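You operate a simulated robot arm through the tools that you are given. There is no shell and no other tool. Be economical: measure what you need, move in short steps, check, and stop when the job is done.

You are at the controls of a simulated robot arm. One attempt, no reset.

## Task
Set the wire dial of crimper 2 for the 1.5 lead, crimp it and gauge it.
Fine: one stroke only; leave it on the gauge with the head drawn back.

It is judged by the outcome, as a careful person would: the job done as asked, and still so three seconds after it is handed in. It fails if anything else is knocked over, pushed out of place, dropped, spilled or broken.

## Robot
A 7-joint arm with a two-finger parallel gripper, fixed in place. Base frame: the origin is at the foot of the arm, x ahead of it, y to its left, z up. Readings come in cm, rad, newtons and seconds.
With the tool pointing down near the work surface it reaches from about 12 to 60 cm from the base axis. Its first joint turns from -1.152 to 1.152 rad. Payload 2.4 kg.
The TCP is the grasp point between the finger pads, 3 cm short of the fingertips. In the tool frame z runs along the fingers and y along their closing line. Largest opening 9.4 cm; finger width 2.8, thickness 1; the body of the gripper, 5 by 9.6 cm, starts 5.5 cm behind the TCP.
Orientation is that of the tool frame in the base frame, as a unit quaternion [w, x, y, z]. With the fingers straight down and closing along the base's y, the tool's x points along the base's -x, its y along +y and its z along -z.

## Interface
- The arm moves only by the tool drive_tool. Its argument "rows" is a list that holds one entry, the list of rows, each a list of 6 numbers: the shift along the base's x, y, z in cm, then the turn, a rotation vector about the base's x, y, z in degrees. In form: [[[dx, dy, dz, wx, wy, wz], ...]]. A call has 1 to 12 rows; each row is the pose to reach, as a shift and turn from the pose commanded when the call began. "hand" is the opening, from 0 (shut) to 1 (fully open), set as the call begins (left out, the last holds). Rows are played at 5 a second. More than 5 cm and 0.15 rad between two rows, or a gripper value outside its range, and nothing of the call is played. A pose out of reach is approached as far as the arm can. The call stops where the force on the tool passes 50 N (or 10 N more than at its start, if that is more) or the arm is blocked; 0.2 s more then pass. The fingers move at their own pace (about 15.3 cm/s each) and stop on an object; they squeeze with about 38 N. The grip force told is the motor's: it shows also when the fingers shut on nothing. Time passes only in rows, and 0.2 s behind the last, so rows that repeat a pose let the fingers close. The reply holds the time, the measured pose of the TCP, the force on the tool along the base axes, the opening and the grip force, in the units named above and with some noise, and new pictures: "pictures" is both (left out), scene, wrist or none.
- Cameras (640 x 400 px; columns grow to the right, rows downward): "scene" is fixed at [4.68, 47.4, 146.19]; the picture's right is [-0.71, -0.70, 0.00], its down [-0.35, 0.36, -0.86] and it looks along [0.60, -0.62, -0.51] (base axes); focal length 342 px, centre (320, 200). "wrist" rides on the gripper at [7.6, 1.4, -10.2] in the tool frame; the picture's right is [-0.18, 0.98, 0.00], its down [-0.75, -0.14, -0.64] and it looks along [-0.63, -0.12, 0.77] (tool axes); focal length 243 px, centre (320, 200). There is no depth. A picture from a camera that has moved, and an enlarged one, comes with that camera's place and axes in the base frame and with its lens. The place of the scene camera against the robot may be out by one fixed shift of up to 1.2 cm in any direction.
- close_up(camera, box): a new picture of the part [left, top, right, bottom] of that camera's present view, enlarged. No time passes.
- job_done(): hands the job in; it is judged then, once.

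Work in short steps. Places have to be worked out from the pictures, the camera data and where the tool is seen: move nearer, look again, correct. Check each grasp and each placing, and mend what went wrong. You have 120 turns and 170 pictures in all, those below and enlarged ones among them. Open the gripper and draw the arm clear of the work before you hand the job in, unless the task says otherwise; then end with one line.

The tools are called after ">>>" as name(argument=value, ...) on one line, values as JSON. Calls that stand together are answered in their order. drive_tool: Moves the arm, as the interface text tells. Its arguments: {"type":"object","properties":{"rows":{"type":"array","items":{"type":"array","items":{"type":"array","items":{"type":"number"}}}},"hand":{"type":"number"},"pictures":{"type":"string","enum":["both","scene","wrist","none"]}},"required":["rows"]} The other tools are called the same way: close_up (camera, box) takes an enlarged picture of a part of a camera's view; job_done () hands the job in.

At the start:

```text
time: 0.0
position: [39.08, 10.03, 114.48]
ee_rot: [0.0, 0.0, 1.0, 0.0]
wrist_force: [-0.5, 0.0, 0.5]
opening: 9.4
gripper_force: 0.1
```

scene: 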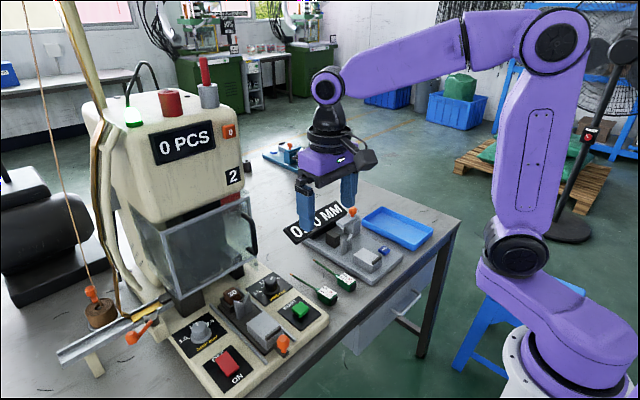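
wrist: 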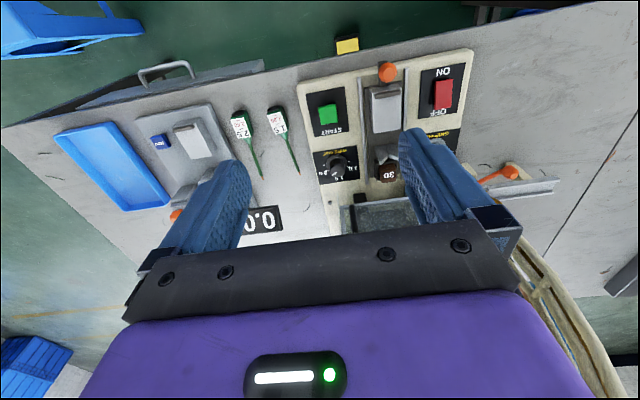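

I see a crimping machine (number 2) with dials, start button and power switch, two leads, and a gauge with a blue tray. I'll enlarge the parts before moving.

>>> close_up(camera="scene", box=[160, 260, 360, 400])

>>> close_up(camera="scene", box=[270, 180, 450, 300])

>>> close_up(camera="wrist", box=[290, 40, 490, 240])

>>> close_up(camera="wrist", box=[120, 80, 320, 240])

>>> close_up(camera="scene", box=[40, 50, 280, 400])

```text
2.86 times, centred on (260, 330) of scene
camera zoom: at [4.68, 47.4, 146.19], right [-0.71, -0.7, 0.0], down [-0.35, 0.36, -0.86], along [0.6, -0.62, -0.51], focal length 977 px, centre (491, -171)
```

zoom: 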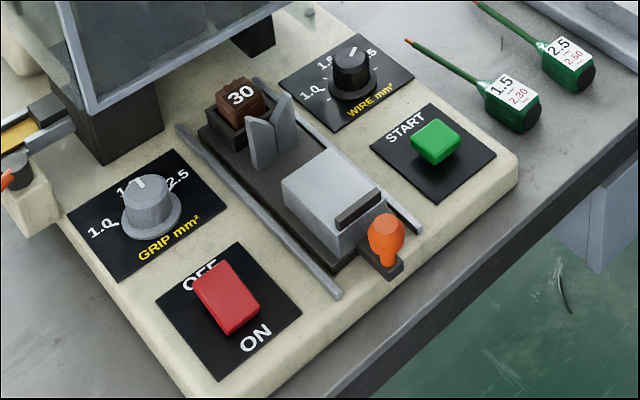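

```text
3.33 times, centred on (360, 240) of scene
camera zoom: at [4.68, 47.4, 146.19], right [-0.71, -0.7, 0.0], down [-0.35, 0.36, -0.86], along [0.6, -0.62, -0.51], focal length 1140 px, centre (187, 67)
```

zoom: 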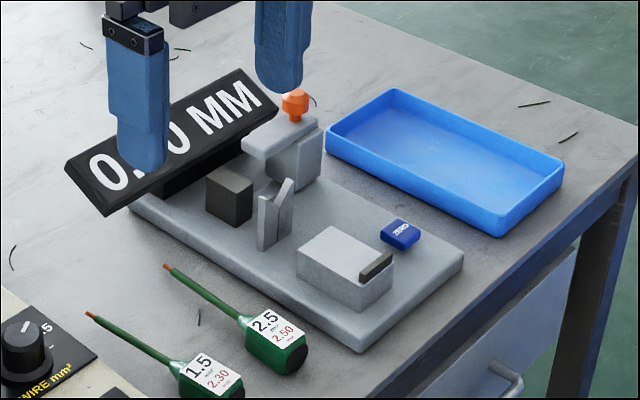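

```text
2.00 times, centred on (390, 140) of wrist
camera zoom: at [31.51, 11.48, 124.69], right [0.18, 0.98, 0.0], down [0.75, -0.14, 0.64], along [0.63, -0.12, -0.77], focal length 485 px, centre (180, 320)
```

zoom: 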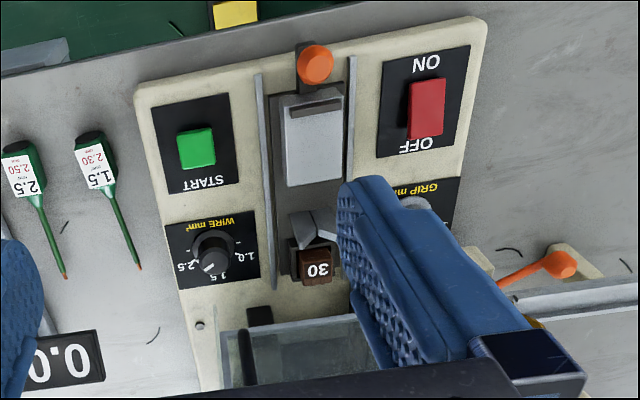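

```text
2.50 times, centred on (220, 160) of wrist
camera zoom: at [31.51, 11.48, 124.69], right [0.18, 0.98, 0.0], down [0.75, -0.14, 0.64], along [0.63, -0.12, -0.77], focal length 606 px, centre (570, 300)
```

zoom: 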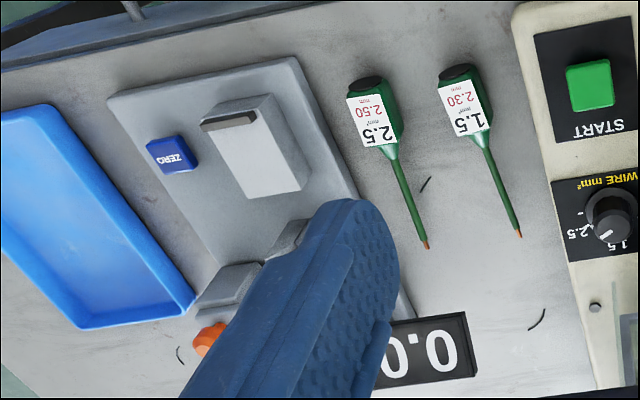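

```text
1.14 times, centred on (160, 225) of scene
camera zoom: at [4.68, 47.4, 146.19], right [-0.71, -0.7, 0.0], down [-0.35, 0.36, -0.86], along [0.6, -0.62, -0.51], focal length 391 px, centre (503, 171)
```

zoom: 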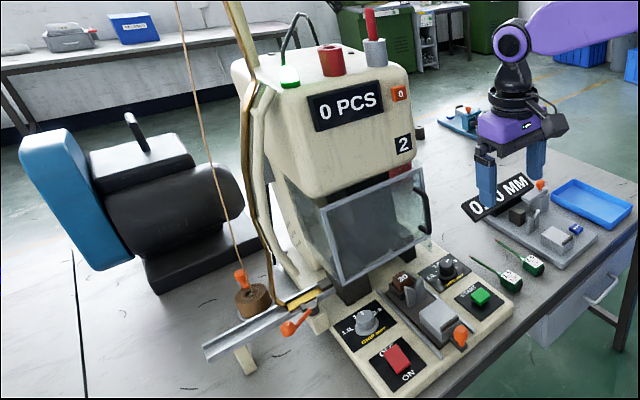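

The readings disagree with the stated surface height: triangulating puts START near z≈83. I'll shift the arm sideways to get parallax from the wrist camera.

>>> drive_tool(rows=[[[-2, -4, 0, 0, 0, 0], [-5, -8, 0, 0, 0, 0], [-8, -12, 0, 0, 0, 0], [-8, -12, 0, 0, 0, 0]]], pictures="both")

```text
time: 1.0
position: [30.79, -1.65, 114.68]
ee_rot: [0.0, 0.0, 1.0, 0.0]
wrist_force: [-0.2, 0.9, 0.3]
opening: 9.4
gripper_force: 0.1
camera wrist: at [23.21, -0.29, 124.91], right [0.18, 0.98, 0.0], down [0.75, -0.14, 0.64], along [0.63, -0.12, -0.77], focal length 243 px, centre (320, 200)
```

scene: 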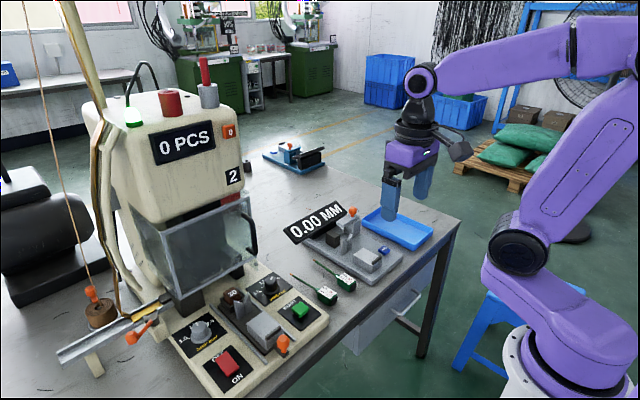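
wrist: 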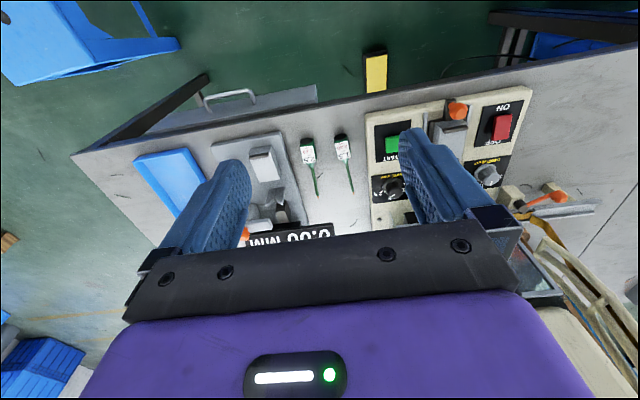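

START works out near (48.8, 9.8, 78.5) and the leads near z≈78, so the surface is really near z≈76. I'll move toward the wire dial at a safe height to read it.

>>> drive_tool(rows=[[[3, 4, -3, 0, 0, 0], [7, 7, -6, 0, 0, 0], [11, 10, -8, 0, 0, 0], [15, 12, -11, 0, 0, 0], [17, 13, -15, 0, 0, 0], [17, 13, -17, 0, 0, 0], [17, 13, -17, 0, 0, 0]]], pictures="both")

>>> close_up(camera="wrist", box=[220, 80, 420, 230])

>>> close_up(camera="scene", box=[100, 170, 300, 300])

```text
refused: row 1 steps farther than a row can; nothing moved
```

```text
2.67 times, centred on (320, 155) of wrist
camera zoom: at [23.21, -0.29, 124.91], right [0.18, 0.98, 0.0], down [0.75, -0.14, 0.64], along [0.63, -0.12, -0.77], focal length 647 px, centre (320, 320)
```

zoom: 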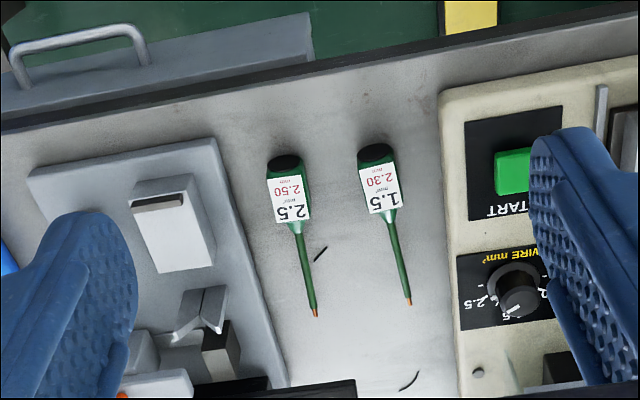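

```text
3.08 times, centred on (200, 235) of scene
camera zoom: at [4.68, 47.4, 146.19], right [-0.71, -0.7, 0.0], down [-0.35, 0.36, -0.86], along [0.6, -0.62, -0.51], focal length 1052 px, centre (689, 92)
```

zoom: 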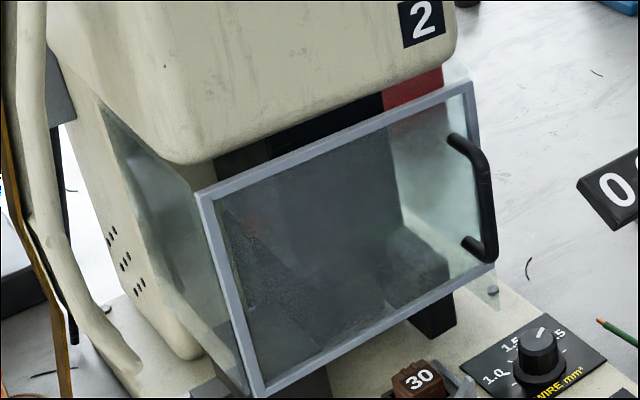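

Step was too large; same move with smaller steps.

>>> drive_tool(rows=[[[2.5, 2, -2, 0, 0, 0], [5, 4, -4, 0, 0, 0], [7.5, 6, -6, 0, 0, 0], [10, 8, -8, 0, 0, 0], [12.5, 9.5, -10.5, 0, 0, 0], [14.5, 11, -13, 0, 0, 0], [16, 12.5, -15, 0, 0, 0], [17, 13, -17, 0, 0, 0], [17, 13, -17, 0, 0, 0]]], pictures="both")

>>> close_up(camera="wrist", box=[220, 80, 420, 230])

```text
time: 3.0
position: [47.97, 11.09, 97.52]
ee_rot: [0.0, 0.0, 1.0, -0.001]
wrist_force: [-0.2, -0.7, 0.6]
opening: 9.38
gripper_force: 0.0
camera wrist: at [40.35, 12.5, 107.74], right [0.18, 0.98, 0.0], down [0.75, -0.14, 0.64], along [0.63, -0.12, -0.77], focal length 243 px, centre (320, 200)
```

scene: 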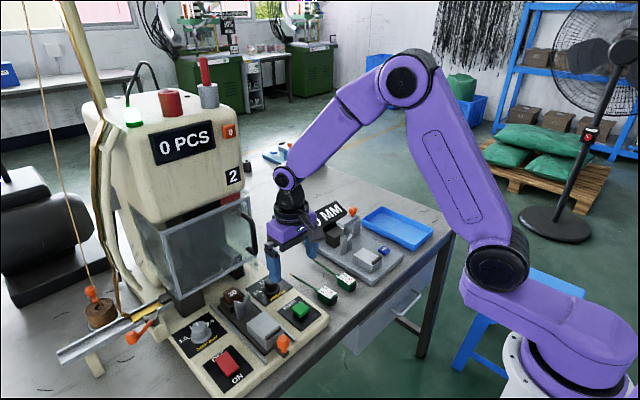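
wrist: 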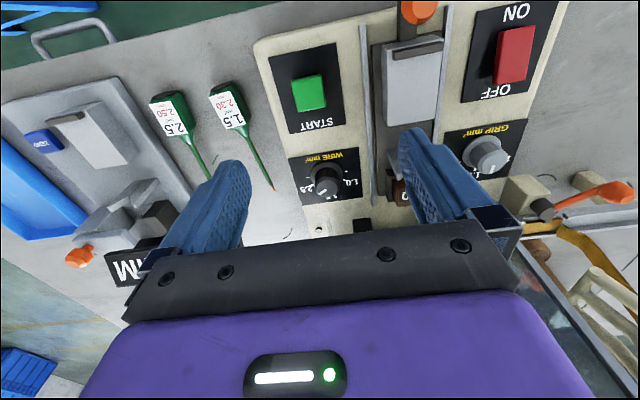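

```text
2.67 times, centred on (320, 155) of wrist
camera zoom: at [40.35, 12.5, 107.74], right [0.18, 0.98, 0.0], down [0.75, -0.14, 0.64], along [0.63, -0.12, -0.77], focal length 647 px, centre (320, 320)
```

zoom: 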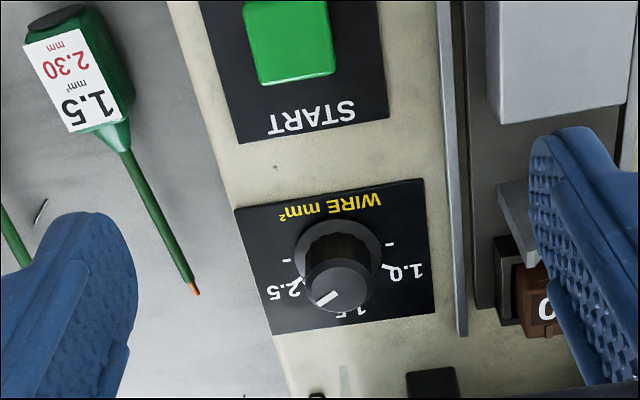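

The wire dial sits near (61, 9.5, 80) with its pointer lying off 1.5. I'll zoom tighter to read the marks.

>>> close_up(camera="wrist", box=[285, 140, 365, 190])

>>> close_up(camera="wrist", box=[430, 110, 550, 190])

```text
8.00 times, centred on (325, 165) of wrist
camera zoom: at [40.35, 12.5, 107.74], right [0.18, 0.98, 0.0], down [0.75, -0.14, 0.64], along [0.63, -0.12, -0.77], focal length 1941 px, centre (280, 480)
```

zoom: 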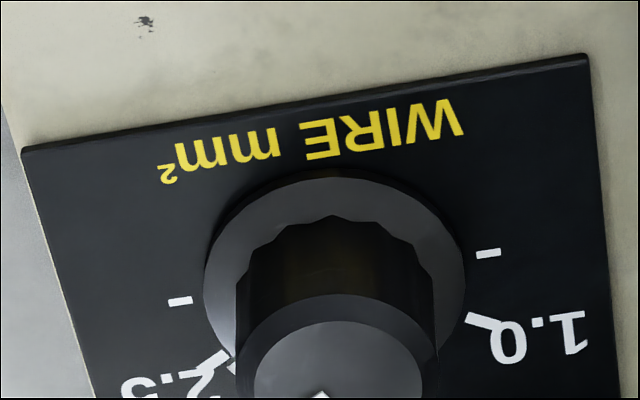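

```text
5.00 times, centred on (490, 150) of wrist
camera zoom: at [40.35, 12.5, 107.74], right [0.18, 0.98, 0.0], down [0.75, -0.14, 0.64], along [0.63, -0.12, -0.77], focal length 1213 px, centre (-530, 450)
```

zoom: 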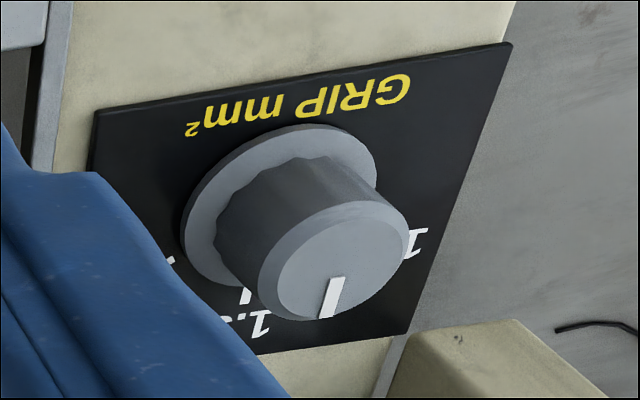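

Pointer reads 2.5 (about 55° from +x); 1.5 is straight ahead (+x), so the dial needs about +55° CCW. Before going in I'll tilt up to look at the guard and head clearance.

>>> drive_tool(rows=[[[-2, 0, 0, 0, -8, 0], [-4, 0, 0, 0, -16, 0], [-6, 0, 0, 0, -24, 0], [-8, 0, 0, 0, -32, 0], [-10, 0, 0, 0, -38, 0], [-10, 0, 0, 0, -38, 0]]], pictures="wrist")

>>> close_up(camera="scene", box=[170, 280, 330, 390])

```text
time: 4.4
position: [39.86, 13.18, 97.64]
ee_rot: [0.32, 0.089, 0.943, -0.014]
wrist_force: [0.6, 3.2, 0.5]
opening: 9.39
gripper_force: 0.0
out of reach, approached as far as the arm can: row 3, 4, 5, 6
camera wrist: at [27.96, 16.63, 101.23], right [0.32, 0.94, 0.14], down [0.18, -0.21, 0.96], along [0.93, -0.28, -0.23], focal length 243 px, centre (320, 200)
```

wrist: 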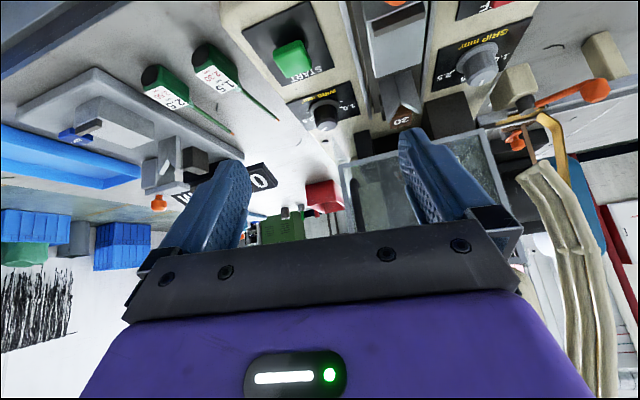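

```text
3.64 times, centred on (250, 335) of scene
camera zoom: at [4.68, 47.4, 146.19], right [-0.71, -0.7, 0.0], down [-0.35, 0.36, -0.86], along [0.6, -0.62, -0.51], focal length 1244 px, centre (574, -291)
```

zoom: 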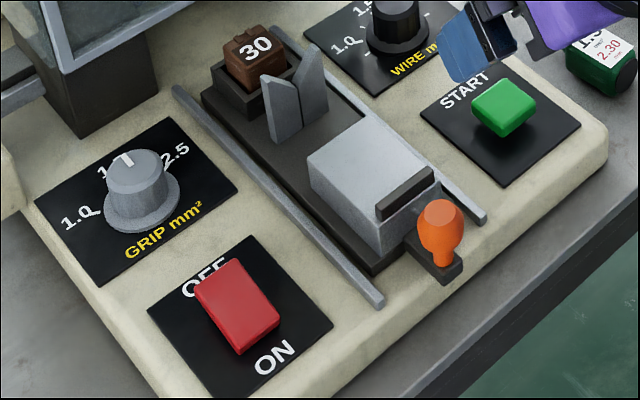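

Dial knob top triangulates to (60.6, 9.6, 80.7). The guard's lower edge may be close to the gripper body, so I'll view it from a second height.

>>> close_up(camera="wrist", box=[280, 80, 520, 230])

>>> drive_tool(rows=[[[0, -4, -2, 0, 0, 0], [0, -8, -4, 0, 0, 0], [0, -11, -6, 0, 0, 0], [0, -11, -6, 0, 0, 0]]], pictures="both")

>>> close_up(camera="wrist", box=[280, 80, 520, 230])

```text
2.67 times, centred on (400, 155) of wrist
camera zoom: at [27.96, 16.63, 101.23], right [0.32, 0.94, 0.14], down [0.18, -0.21, 0.96], along [0.93, -0.28, -0.23], focal length 647 px, centre (107, 320)
```

zoom: 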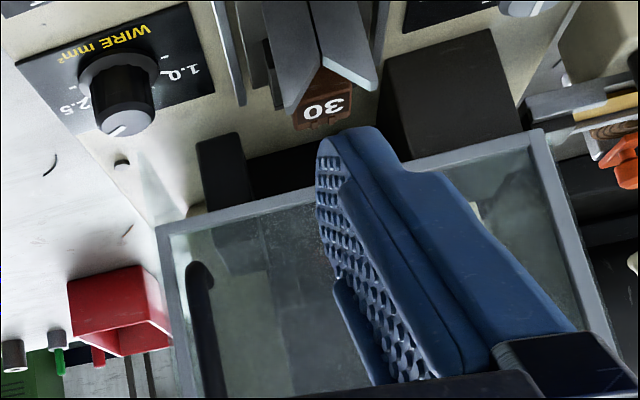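

```text
time: 5.4
position: [48.34, -5.12, 92.23]
ee_rot: [0.316, 0.201, 0.924, -0.076]
wrist_force: [-0.5, 1.7, -0.2]
opening: 9.41
gripper_force: 0.1
out of reach, approached as far as the arm can: row 1, 2, 3, 4
camera wrist: at [37.67, 1.36, 95.52], right [0.54, 0.83, 0.1], down [0.13, -0.2, 0.97], along [0.83, -0.52, -0.22], focal length 243 px, centre (320, 200)
```

scene: 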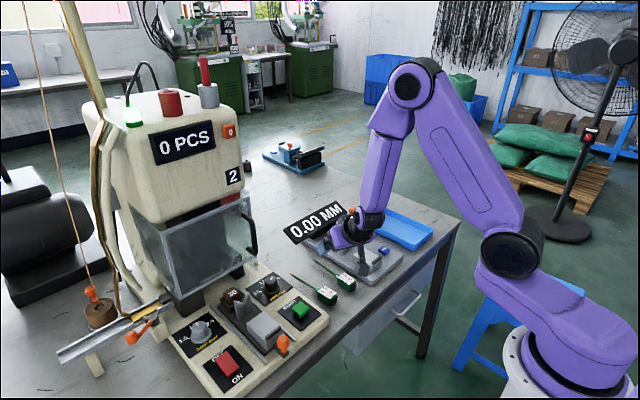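
wrist: 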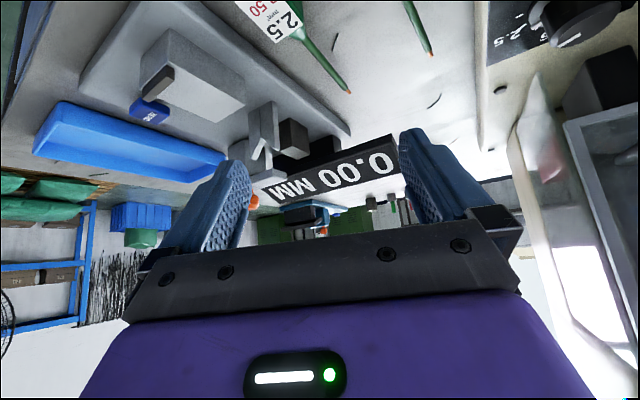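

```text
2.67 times, centred on (400, 155) of wrist
camera zoom: at [37.67, 1.36, 95.52], right [0.54, 0.83, 0.1], down [0.13, -0.2, 0.97], along [0.83, -0.52, -0.22], focal length 647 px, centre (107, 320)
```

zoom: 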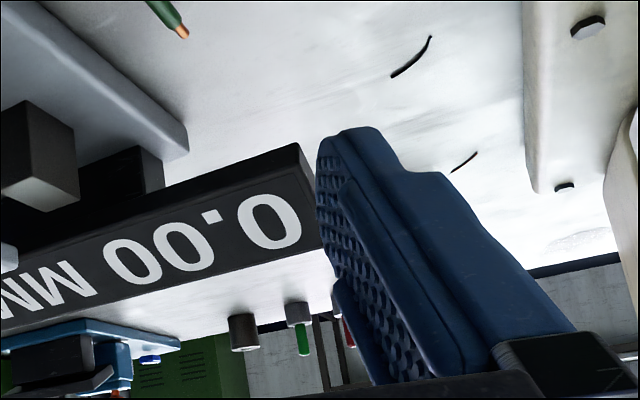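

The reply shows the tilted pose was out of reach, so the arm drifted; but it gave the guard's lower right corner at (65.8, 9.4, 86.8). I'll go back to a vertical tool at safe height.

>>> drive_tool(rows=[[[1, 0, 2, 0, 8, 0], [3, 0, 4, 0, 16, 0], [5, 0, 6, 0, 24, 0], [7, 0, 7, 0, 32, 0], [9, 0, 8.5, 0, 38, 0], [10, 0, 8.5, 0, 38, 0], [10, 0, 8.5, 0, 38, 0]]], pictures="none")

```text
time: 7.0
position: [49.82, 3.61, 100.42]
ee_rot: [0.001, 0.0, 1.0, 0.002]
wrist_force: [-0.5, 0.3, 0.0]
opening: 9.41
gripper_force: 0.0
out of reach, approached as far as the arm can: row 3
```

Vertical again at (49.8, 3.6, 100.4). Now I approach above the dial, tilting about 20° so the gripper body leans away from the guard, with partly open fingers.

>>> drive_tool(rows=[[[1, 1.5, -1, 0, -4, 0], [2, 3, -3, 0, -8, 0], [3.5, 4.5, -5.5, 0, -12, 0], [5, 6, -8, 0, -16, 0], [6.2, 6, -10.4, 0, -20, 0], [6.2, 6, -10.4, 0, -20, 0]]], hand=0.65, pictures="both")

>>> close_up(camera="wrist", box=[220, 80, 420, 230])

>>> close_up(camera="scene", box=[190, 180, 330, 310])

```text
time: 8.4
position: [56.1, 9.74, 90.2]
ee_rot: [0.173, 0.001, 0.985, 0.0]
wrist_force: [-0.1, 0.1, -0.2]
opening: 6.11
gripper_force: 0.1
camera wrist: at [45.39, 11.18, 97.15], right [0.17, 0.98, 0.06], down [0.49, -0.14, 0.86], along [0.86, -0.12, -0.5], focal length 243 px, centre (320, 200)
```

scene: 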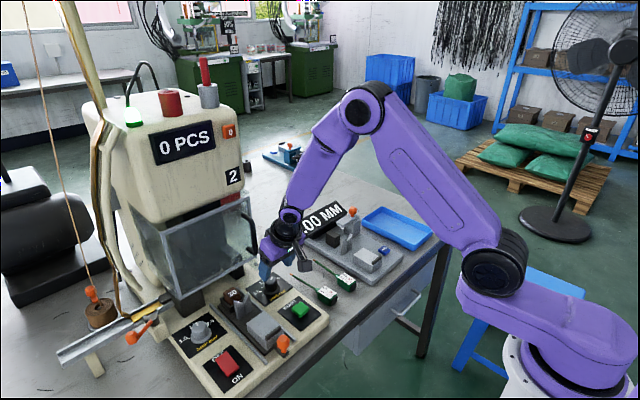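
wrist: 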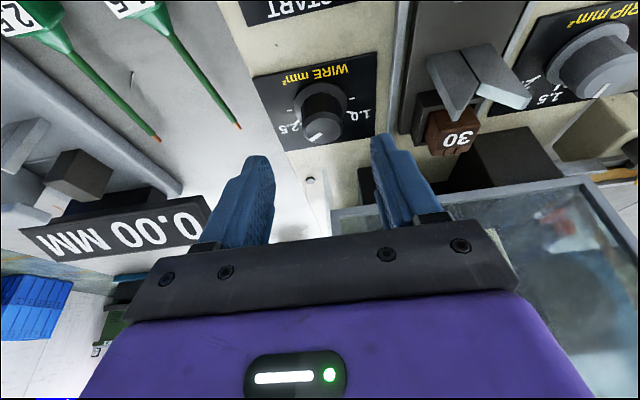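

```text
2.67 times, centred on (320, 155) of wrist
camera zoom: at [45.39, 11.18, 97.15], right [0.17, 0.98, 0.06], down [0.49, -0.14, 0.86], along [0.86, -0.12, -0.5], focal length 647 px, centre (320, 320)
```

zoom: 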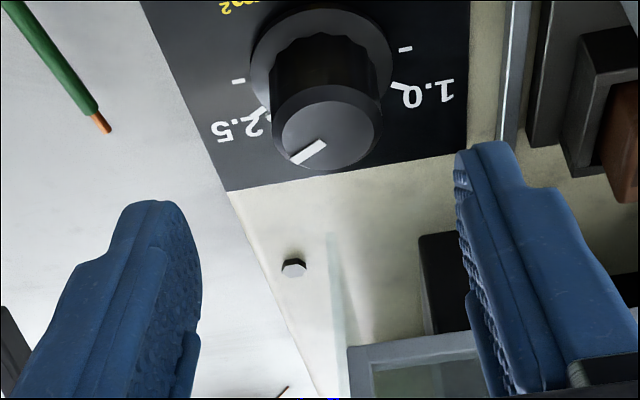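

```text
3.08 times, centred on (260, 245) of scene
camera zoom: at [4.68, 47.4, 146.19], right [-0.71, -0.7, 0.0], down [-0.35, 0.36, -0.86], along [0.6, -0.62, -0.51], focal length 1052 px, centre (505, 62)
```

zoom: 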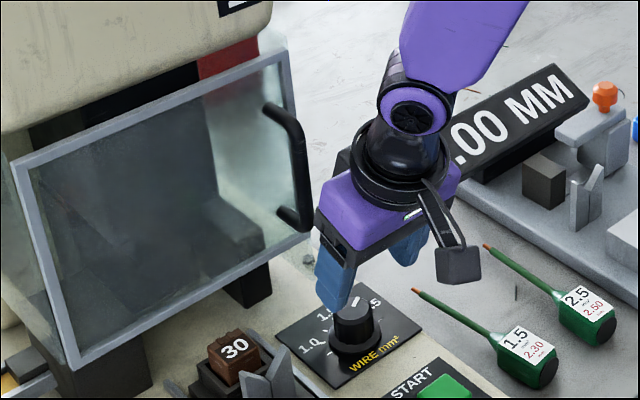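

Knob top is about (60.8, 9.6, 81), 3.8 cm across and 3 cm tall. I'll yaw to -27° and lower the fingers around it.

>>> drive_tool(rows=[[[1, 0, -1, 0, 0, -8], [2, 0.1, -2, 0, 0, -16], [3, 0.2, -3, 0, 0, -24], [4.1, 0.2, -4, 0, 0, -27], [4.1, 0.2, -5.5, 0, 0, -27], [4.1, 0.2, -7, 0, 0, -27], [4.1, 0.2, -7, 0, 0, -27]]], pictures="both")

>>> close_up(camera="scene", box=[190, 200, 330, 310])

```text
time: 9.4
position: [59.52, 10.19, 85.88]
ee_rot: [0.164, 0.227, 0.959, -0.044]
wrist_force: [-29.0, -2.1, 20.6]
opening: 6.12
gripper_force: 0.1
stopped in row 5: the force on the tool passed its limit (the readings are from after the stop); the commanded pose is now the measured one
camera wrist: at [50.66, 16.29, 92.98], right [0.6, 0.8, 0.05], down [0.38, -0.34, 0.86], along [0.71, -0.49, -0.51], focal length 243 px, centre (320, 200)
```

scene: 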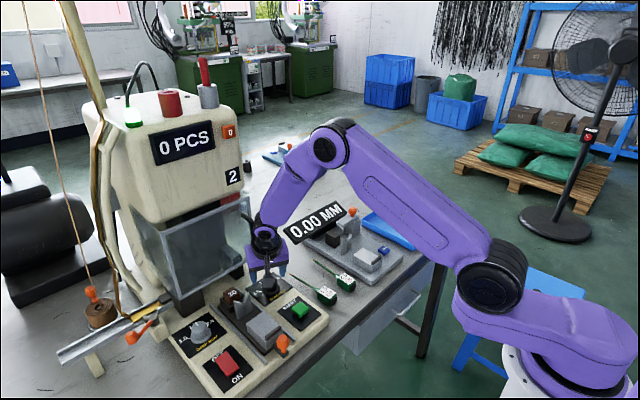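
wrist: 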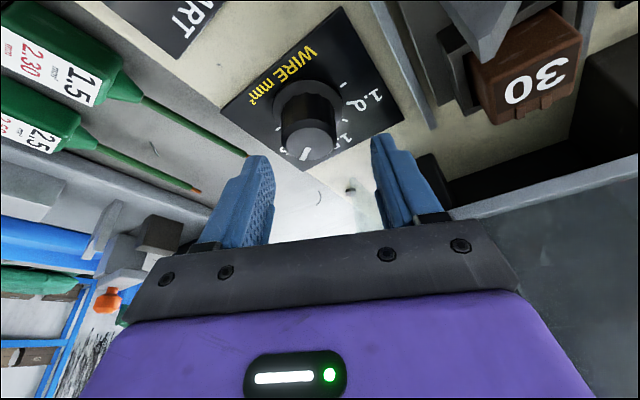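

```text
3.64 times, centred on (260, 255) of scene
camera zoom: at [4.55, 47.38, 146.2], right [-0.71, -0.7, 0.0], down [-0.35, 0.36, -0.86], along [0.6, -0.62, -0.51], focal length 1244 px, centre (538, 0)
```

zoom: 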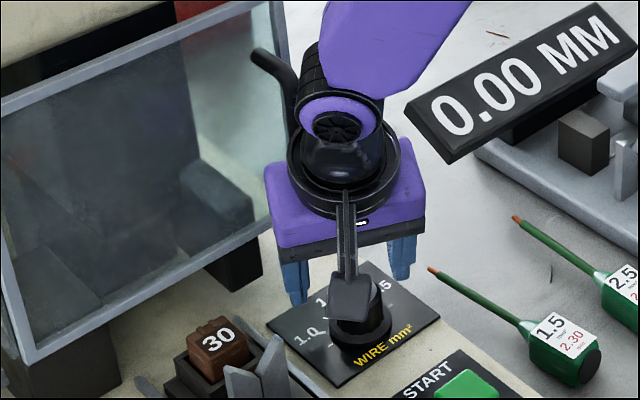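

Contact: at -27° yaw the hand met the guard or its handle. I back straight off now, turn the other way (positive yaw leans clear of the guard), and check the guard hasn't moved.

>>> drive_tool(rows=[[[-2, 0, 0.7, 0, 0, 0], [-4, 0, 2, 0, 0, 7], [-4, -0.3, 3, 0, 0, 14], [-4, -0.6, 4, 0, 0, 21], [-4, -0.6, 4, 0, 0, 27], [-4, -0.6, 4, 0, 0, 27]]], pictures="both")

>>> close_up(camera="scene", box=[100, 170, 320, 310])

```text
time: 10.8
position: [55.59, 9.76, 89.67]
ee_rot: [0.171, -0.006, 0.985, -0.003]
wrist_force: [-0.2, 0.1, -0.5]
opening: 6.12
gripper_force: 0.0
camera wrist: at [45.03, 11.08, 96.86], right [0.16, 0.98, 0.05], down [0.49, -0.13, 0.86], along [0.85, -0.11, -0.51], focal length 243 px, centre (320, 200)
```

scene: 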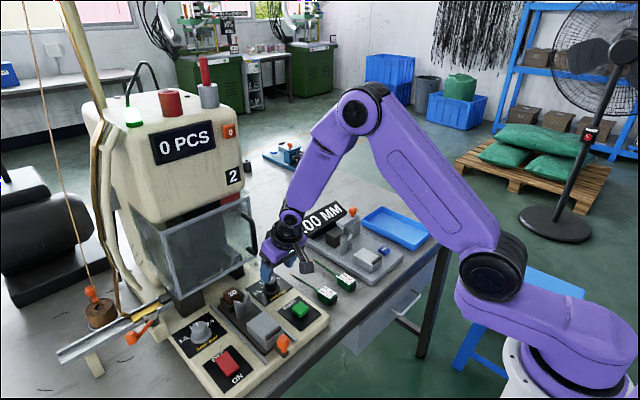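
wrist: 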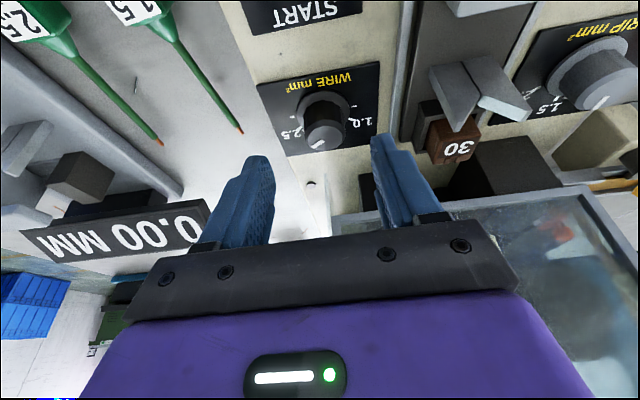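

```text
2.86 times, centred on (210, 240) of scene
camera zoom: at [4.68, 47.4, 146.19], right [-0.71, -0.7, 0.0], down [-0.35, 0.36, -0.86], along [0.6, -0.62, -0.51], focal length 977 px, centre (634, 86)
```

zoom: 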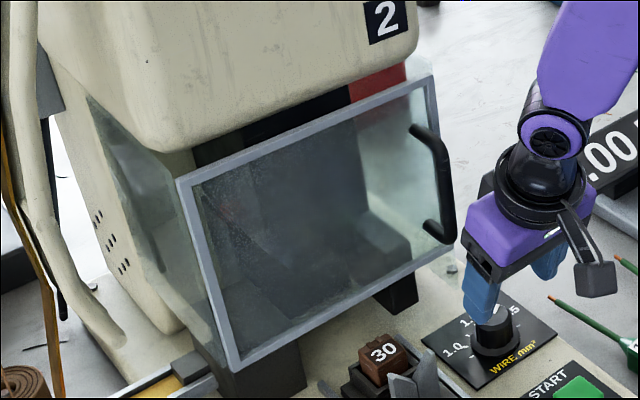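

The guard is unchanged. I'll tilt a bit more, keep yaw at 0, and descend part way to check alignment on the knob.

>>> drive_tool(rows=[[[0.5, 0, -0.5, 0, -4, 0], [1.5, -0.1, -1.5, 0, -8, 0], [2.8, -0.15, -3, 0, -8, 0], [4, -0.15, -4.5, 0, -8, 0], [4.1, -0.15, -5.5, 0, -8, 0], [4.1, -0.15, -5.5, 0, -8, 0]]], pictures="both")

>>> close_up(camera="wrist", box=[220, 80, 420, 230])

>>> close_up(camera="scene", box=[210, 200, 330, 310])

```text
time: 12.2
position: [59.77, 9.61, 84.2]
ee_rot: [0.239, -0.005, 0.971, -0.004]
wrist_force: [0.3, 1.2, -0.2]
opening: 6.11
gripper_force: 0.0
camera wrist: at [48.3, 10.92, 89.81], right [0.16, 0.98, 0.08], down [0.37, -0.13, 0.92], along [0.92, -0.12, -0.39], focal length 243 px, centre (320, 200)
```

scene: 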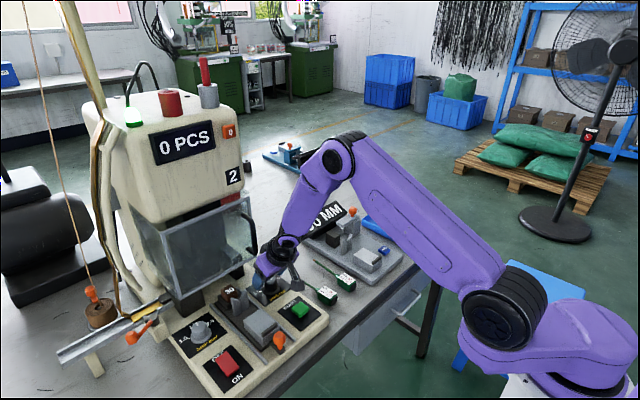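
wrist: 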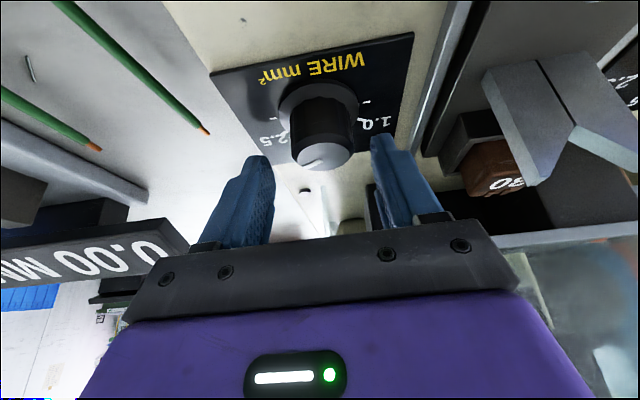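

```text
2.67 times, centred on (320, 155) of wrist
camera zoom: at [48.3, 10.92, 89.81], right [0.16, 0.98, 0.08], down [0.37, -0.13, 0.92], along [0.92, -0.12, -0.39], focal length 647 px, centre (320, 320)
```

zoom: 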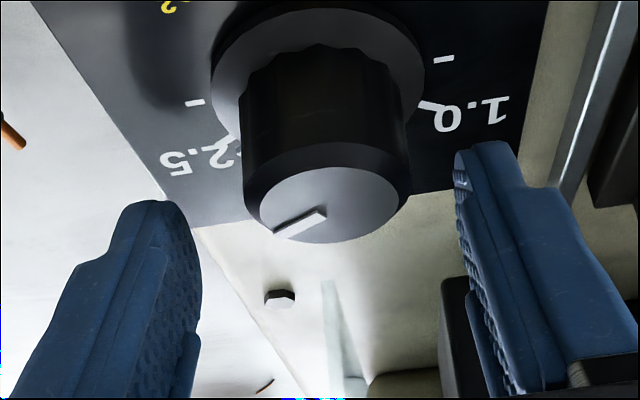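

```text
3.64 times, centred on (270, 255) of scene
camera zoom: at [4.68, 47.4, 146.19], right [-0.71, -0.7, 0.0], down [-0.35, 0.36, -0.86], along [0.6, -0.62, -0.51], focal length 1244 px, centre (502, 0)
```

zoom: 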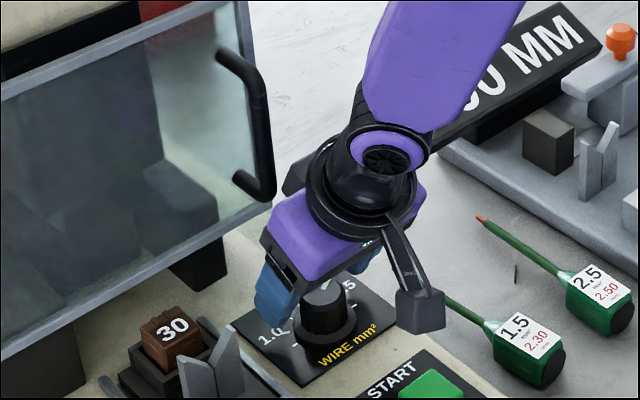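

Re-triangulating with three views gives the knob top at (59.2, 9.7, 82.7), skirt at z≈79.6. I shift back 1.35 cm, lower 1 cm, and close on it.

>>> drive_tool(rows=[[[-1.35, 0.05, 0, 0, 0, 0], [-1.35, 0.05, -0.5, 0, 0, 0], [-1.35, 0.05, -1.0, 0, 0, 0], [-1.35, 0.05, -1.0, 0, 0, 0]]], pictures="wrist")

>>> close_up(camera="wrist", box=[220, 80, 420, 230])

>>> close_up(camera="scene", box=[220, 210, 320, 310])

```text
time: 13.2
position: [58.32, 9.5, 83.31]
ee_rot: [0.239, -0.004, 0.971, -0.003]
wrist_force: [0.2, 0.3, 0.7]
opening: 6.11
gripper_force: 0.0
camera wrist: at [46.86, 10.93, 88.77], right [0.16, 0.98, 0.08], down [0.37, -0.13, 0.92], along [0.92, -0.12, -0.39], focal length 243 px, centre (320, 200)
```

wrist: 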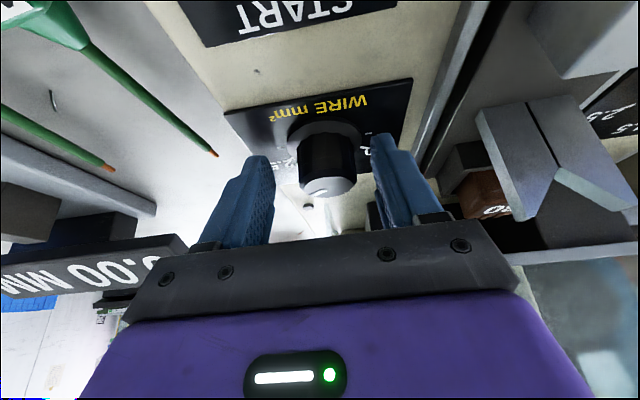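

```text
2.67 times, centred on (320, 155) of wrist
camera zoom: at [46.86, 10.93, 88.77], right [0.16, 0.98, 0.08], down [0.37, -0.13, 0.92], along [0.92, -0.12, -0.39], focal length 647 px, centre (320, 320)
```

zoom: 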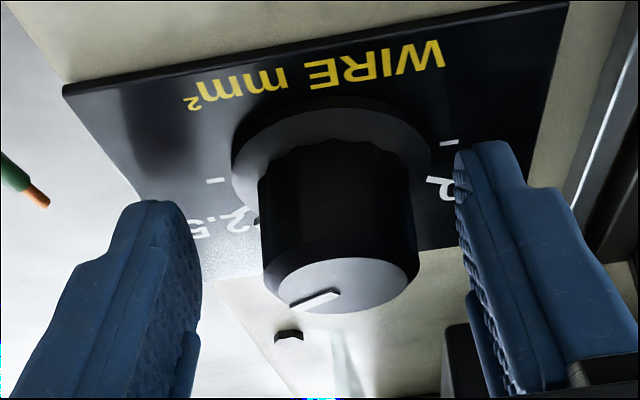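

```text
4.00 times, centred on (270, 260) of scene
camera zoom: at [4.68, 47.4, 146.19], right [-0.71, -0.7, 0.0], down [-0.35, 0.36, -0.86], along [0.6, -0.62, -0.51], focal length 1368 px, centre (520, -40)
```

zoom: 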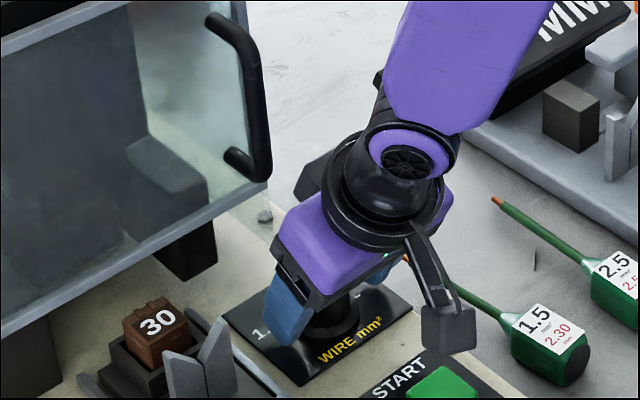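

The knob is between the pads. Closing on it.

>>> drive_tool(rows=[[[0, 0.1, 0, 0, 0, 0], [0, 0.1, 0, 0, 0, 0], [0, 0.1, 0, 0, 0, 0]]], hand=0, pictures="wrist")

```text
time: 14.0
position: [58.37, 9.92, 83.21]
ee_rot: [0.24, -0.007, 0.971, -0.003]
wrist_force: [2.1, 18.8, -1.9]
opening: 3.22
gripper_force: 44.9
camera wrist: at [46.85, 11.26, 88.74], right [0.15, 0.99, 0.08], down [0.37, -0.13, 0.92], along [0.92, -0.11, -0.38], focal length 243 px, centre (320, 200)
```

wrist: 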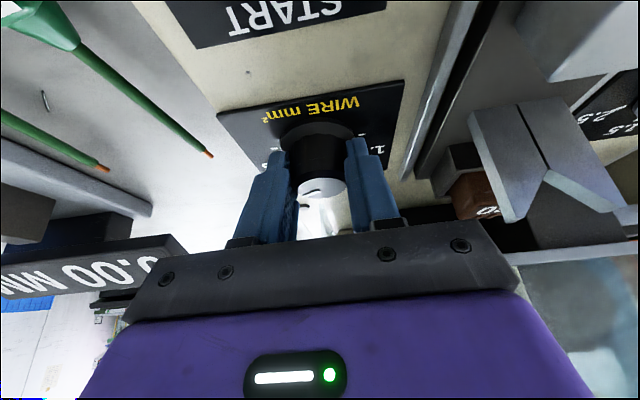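

Firm grip (3.2 cm); the sideways force says the knob centre is at y≈9.95. I turn about that centre CCW in 7° steps, first by 28°.

>>> drive_tool(rows=[[[0, 0.35, 0, 0, 0, 0], [0.01, 0.25, 0, 0, 0, 7], [0.03, 0.15, 0, 0, 0, 14], [0.06, 0.05, 0, 0, 0, 21], [0.1, -0.05, 0, 0, 0, 28], [0.1, -0.05, 0, 0, 0, 28]]], pictures="both")

>>> close_up(camera="wrist", box=[220, 80, 420, 230])

```text
time: 15.4
position: [58.36, 9.62, 83.34]
ee_rot: [0.233, -0.241, 0.941, 0.054]
wrist_force: [-1.5, 7.8, -4.3]
opening: 3.23
gripper_force: 45.0
camera wrist: at [47.65, 5.39, 88.78], right [-0.33, 0.94, 0.08], down [0.39, 0.06, 0.92], along [0.86, 0.33, -0.39], focal length 243 px, centre (320, 200)
```

scene: 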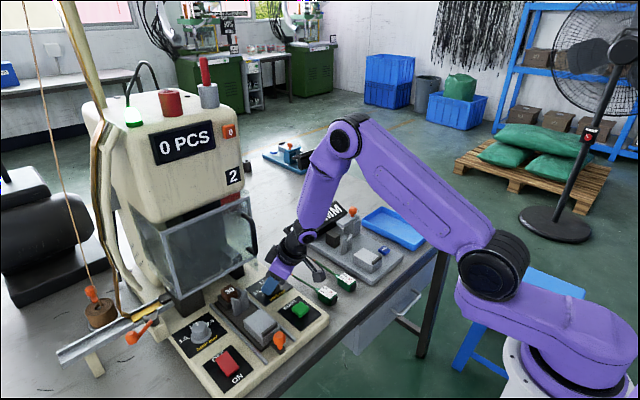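
wrist: 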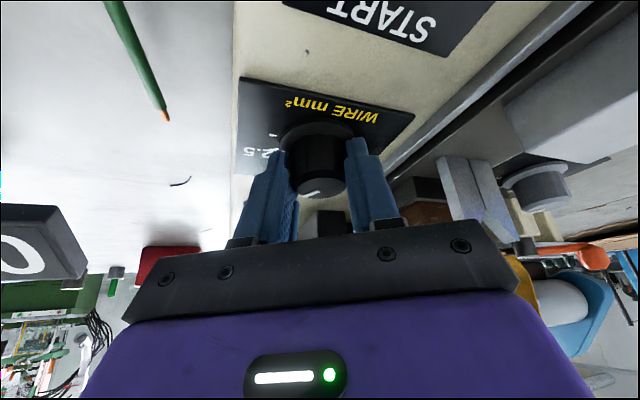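

```text
2.67 times, centred on (320, 155) of wrist
camera zoom: at [47.65, 5.39, 88.78], right [-0.33, 0.94, 0.08], down [0.39, 0.06, 0.92], along [0.86, 0.33, -0.39], focal length 647 px, centre (320, 320)
```

zoom: 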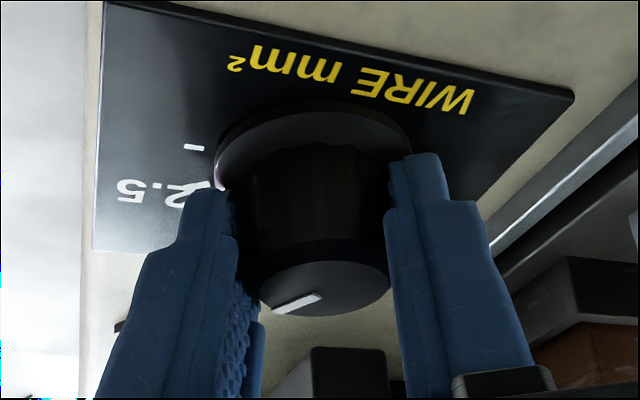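

The knob turns with the grip. Continue another 27°.

>>> drive_tool(rows=[[[0.05, -0.09, 0, 0, 0, 7], [0.12, -0.17, 0, 0, 0, 14], [0.19, -0.24, 0, 0, 0, 21], [0.26, -0.3, 0, 0, 0, 27], [0.26, -0.3, 0, 0, 0, 27]]], pictures="wrist")

>>> close_up(camera="wrist", box=[220, 80, 420, 230])

```text
time: 16.6
position: [58.53, 9.3, 83.16]
ee_rot: [0.212, -0.452, 0.859, 0.108]
wrist_force: [-0.2, 13.8, -13.9]
opening: 3.23
gripper_force: 45.1
camera wrist: at [50.93, 0.68, 88.77], right [-0.72, 0.69, 0.08], down [0.32, 0.23, 0.92], along [0.62, 0.69, -0.39], focal length 243 px, centre (320, 200)
```

wrist: 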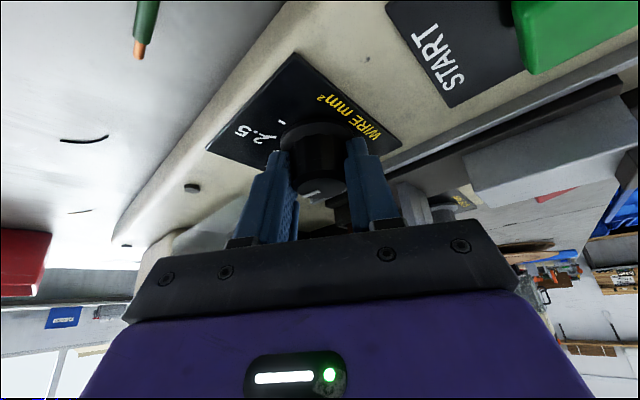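

```text
2.67 times, centred on (320, 155) of wrist
camera zoom: at [50.93, 0.68, 88.77], right [-0.72, 0.69, 0.08], down [0.32, 0.23, 0.92], along [0.62, 0.69, -0.39], focal length 647 px, centre (320, 320)
```

zoom: 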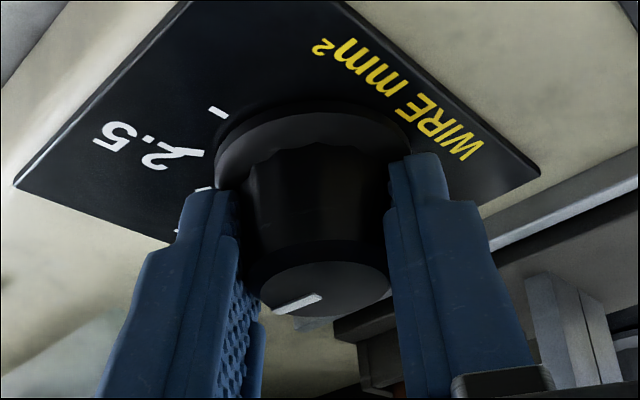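

Now I release and withdraw along the tool axis, then read the pointer.

>>> drive_tool(rows=[[[0, 0, 0, 0, 0, 0], [0, 0, 0, 0, 0, 0], [-0.6, -0.8, 1.8, 0, 0, 0], [-1.4, -2, 4.5, 0, 0, 0], [-2.4, -3, 8, 0, 0, 0], [-3.5, -3.5, 11, 0, 0, -7], [-3.5, -3.5, 12, 0, 0, -14]]], hand=0.6, pictures="both")

>>> close_up(camera="scene", box=[230, 260, 310, 310])

>>> close_up(camera="wrist", box=[220, 50, 420, 200])

```text
time: 18.2
position: [55.18, 5.82, 95.47]
ee_rot: [0.225, -0.343, 0.908, 0.081]
wrist_force: [0.6, 0.0, -0.4]
opening: 5.62
gripper_force: 0.1
camera wrist: at [45.61, -0.78, 100.94], right [-0.53, 0.85, 0.08], down [0.37, 0.14, 0.92], along [0.77, 0.51, -0.39], focal length 243 px, centre (320, 200)
```

scene: 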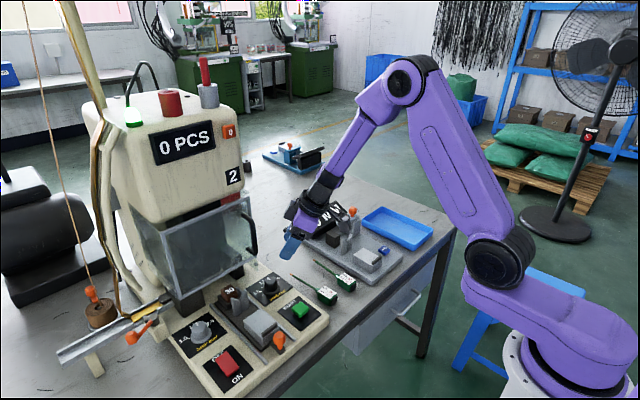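
wrist: 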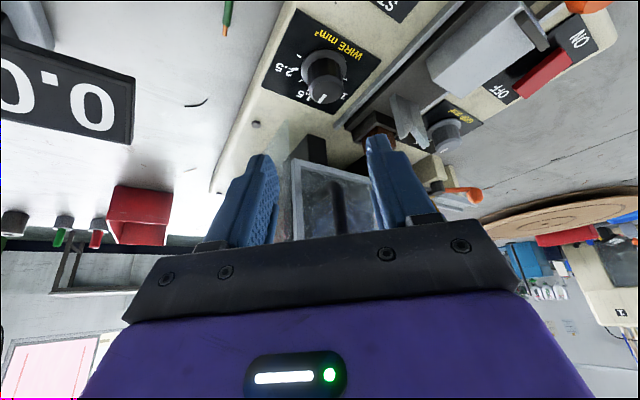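

```text
8.00 times, centred on (270, 285) of scene
camera zoom: at [4.68, 47.4, 146.19], right [-0.71, -0.7, 0.0], down [-0.35, 0.36, -0.86], along [0.6, -0.62, -0.51], focal length 2736 px, centre (720, -480)
```

zoom: 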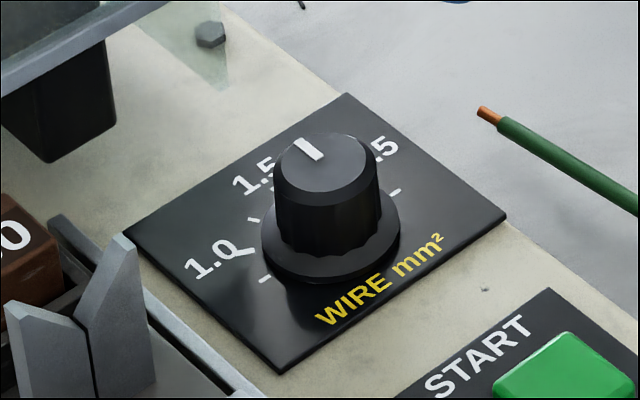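

```text
2.67 times, centred on (320, 125) of wrist
camera zoom: at [45.61, -0.78, 100.94], right [-0.53, 0.85, 0.08], down [0.37, 0.14, 0.92], along [0.77, 0.51, -0.39], focal length 647 px, centre (320, 400)
```

zoom: 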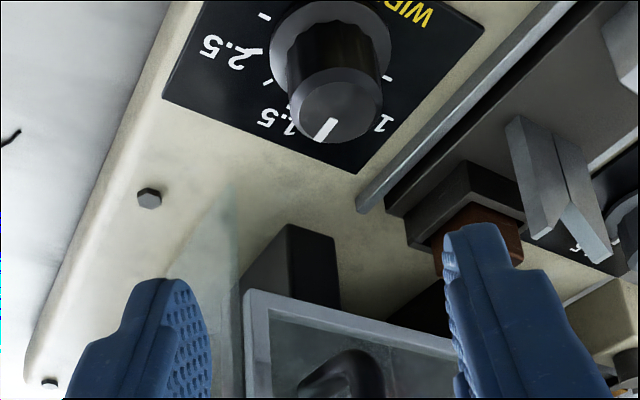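

The pointer now lies along the plate's axis at 1.5. I zoom in once more to confirm the angle, and look at the power rocker and slide.

>>> close_up(camera="wrist", box=[260, 40, 380, 115])

>>> close_up(camera="wrist", box=[360, 0, 600, 150])

```text
5.33 times, centred on (320, 78) of wrist
camera zoom: at [45.61, -0.78, 100.94], right [-0.53, 0.85, 0.08], down [0.37, 0.14, 0.92], along [0.77, 0.51, -0.39], focal length 1294 px, centre (320, 853)
```

zoom: 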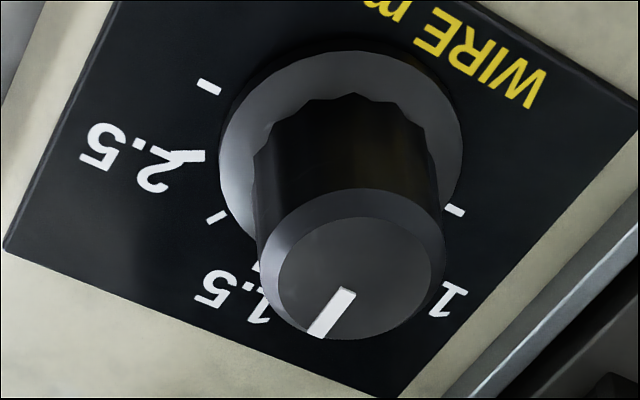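

```text
2.67 times, centred on (480, 75) of wrist
camera zoom: at [45.61, -0.78, 100.94], right [-0.53, 0.85, 0.08], down [0.37, 0.14, 0.92], along [0.77, 0.51, -0.39], focal length 647 px, centre (-107, 533)
```

zoom: 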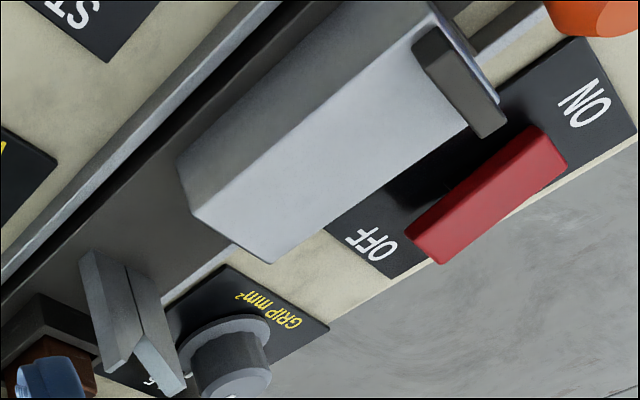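

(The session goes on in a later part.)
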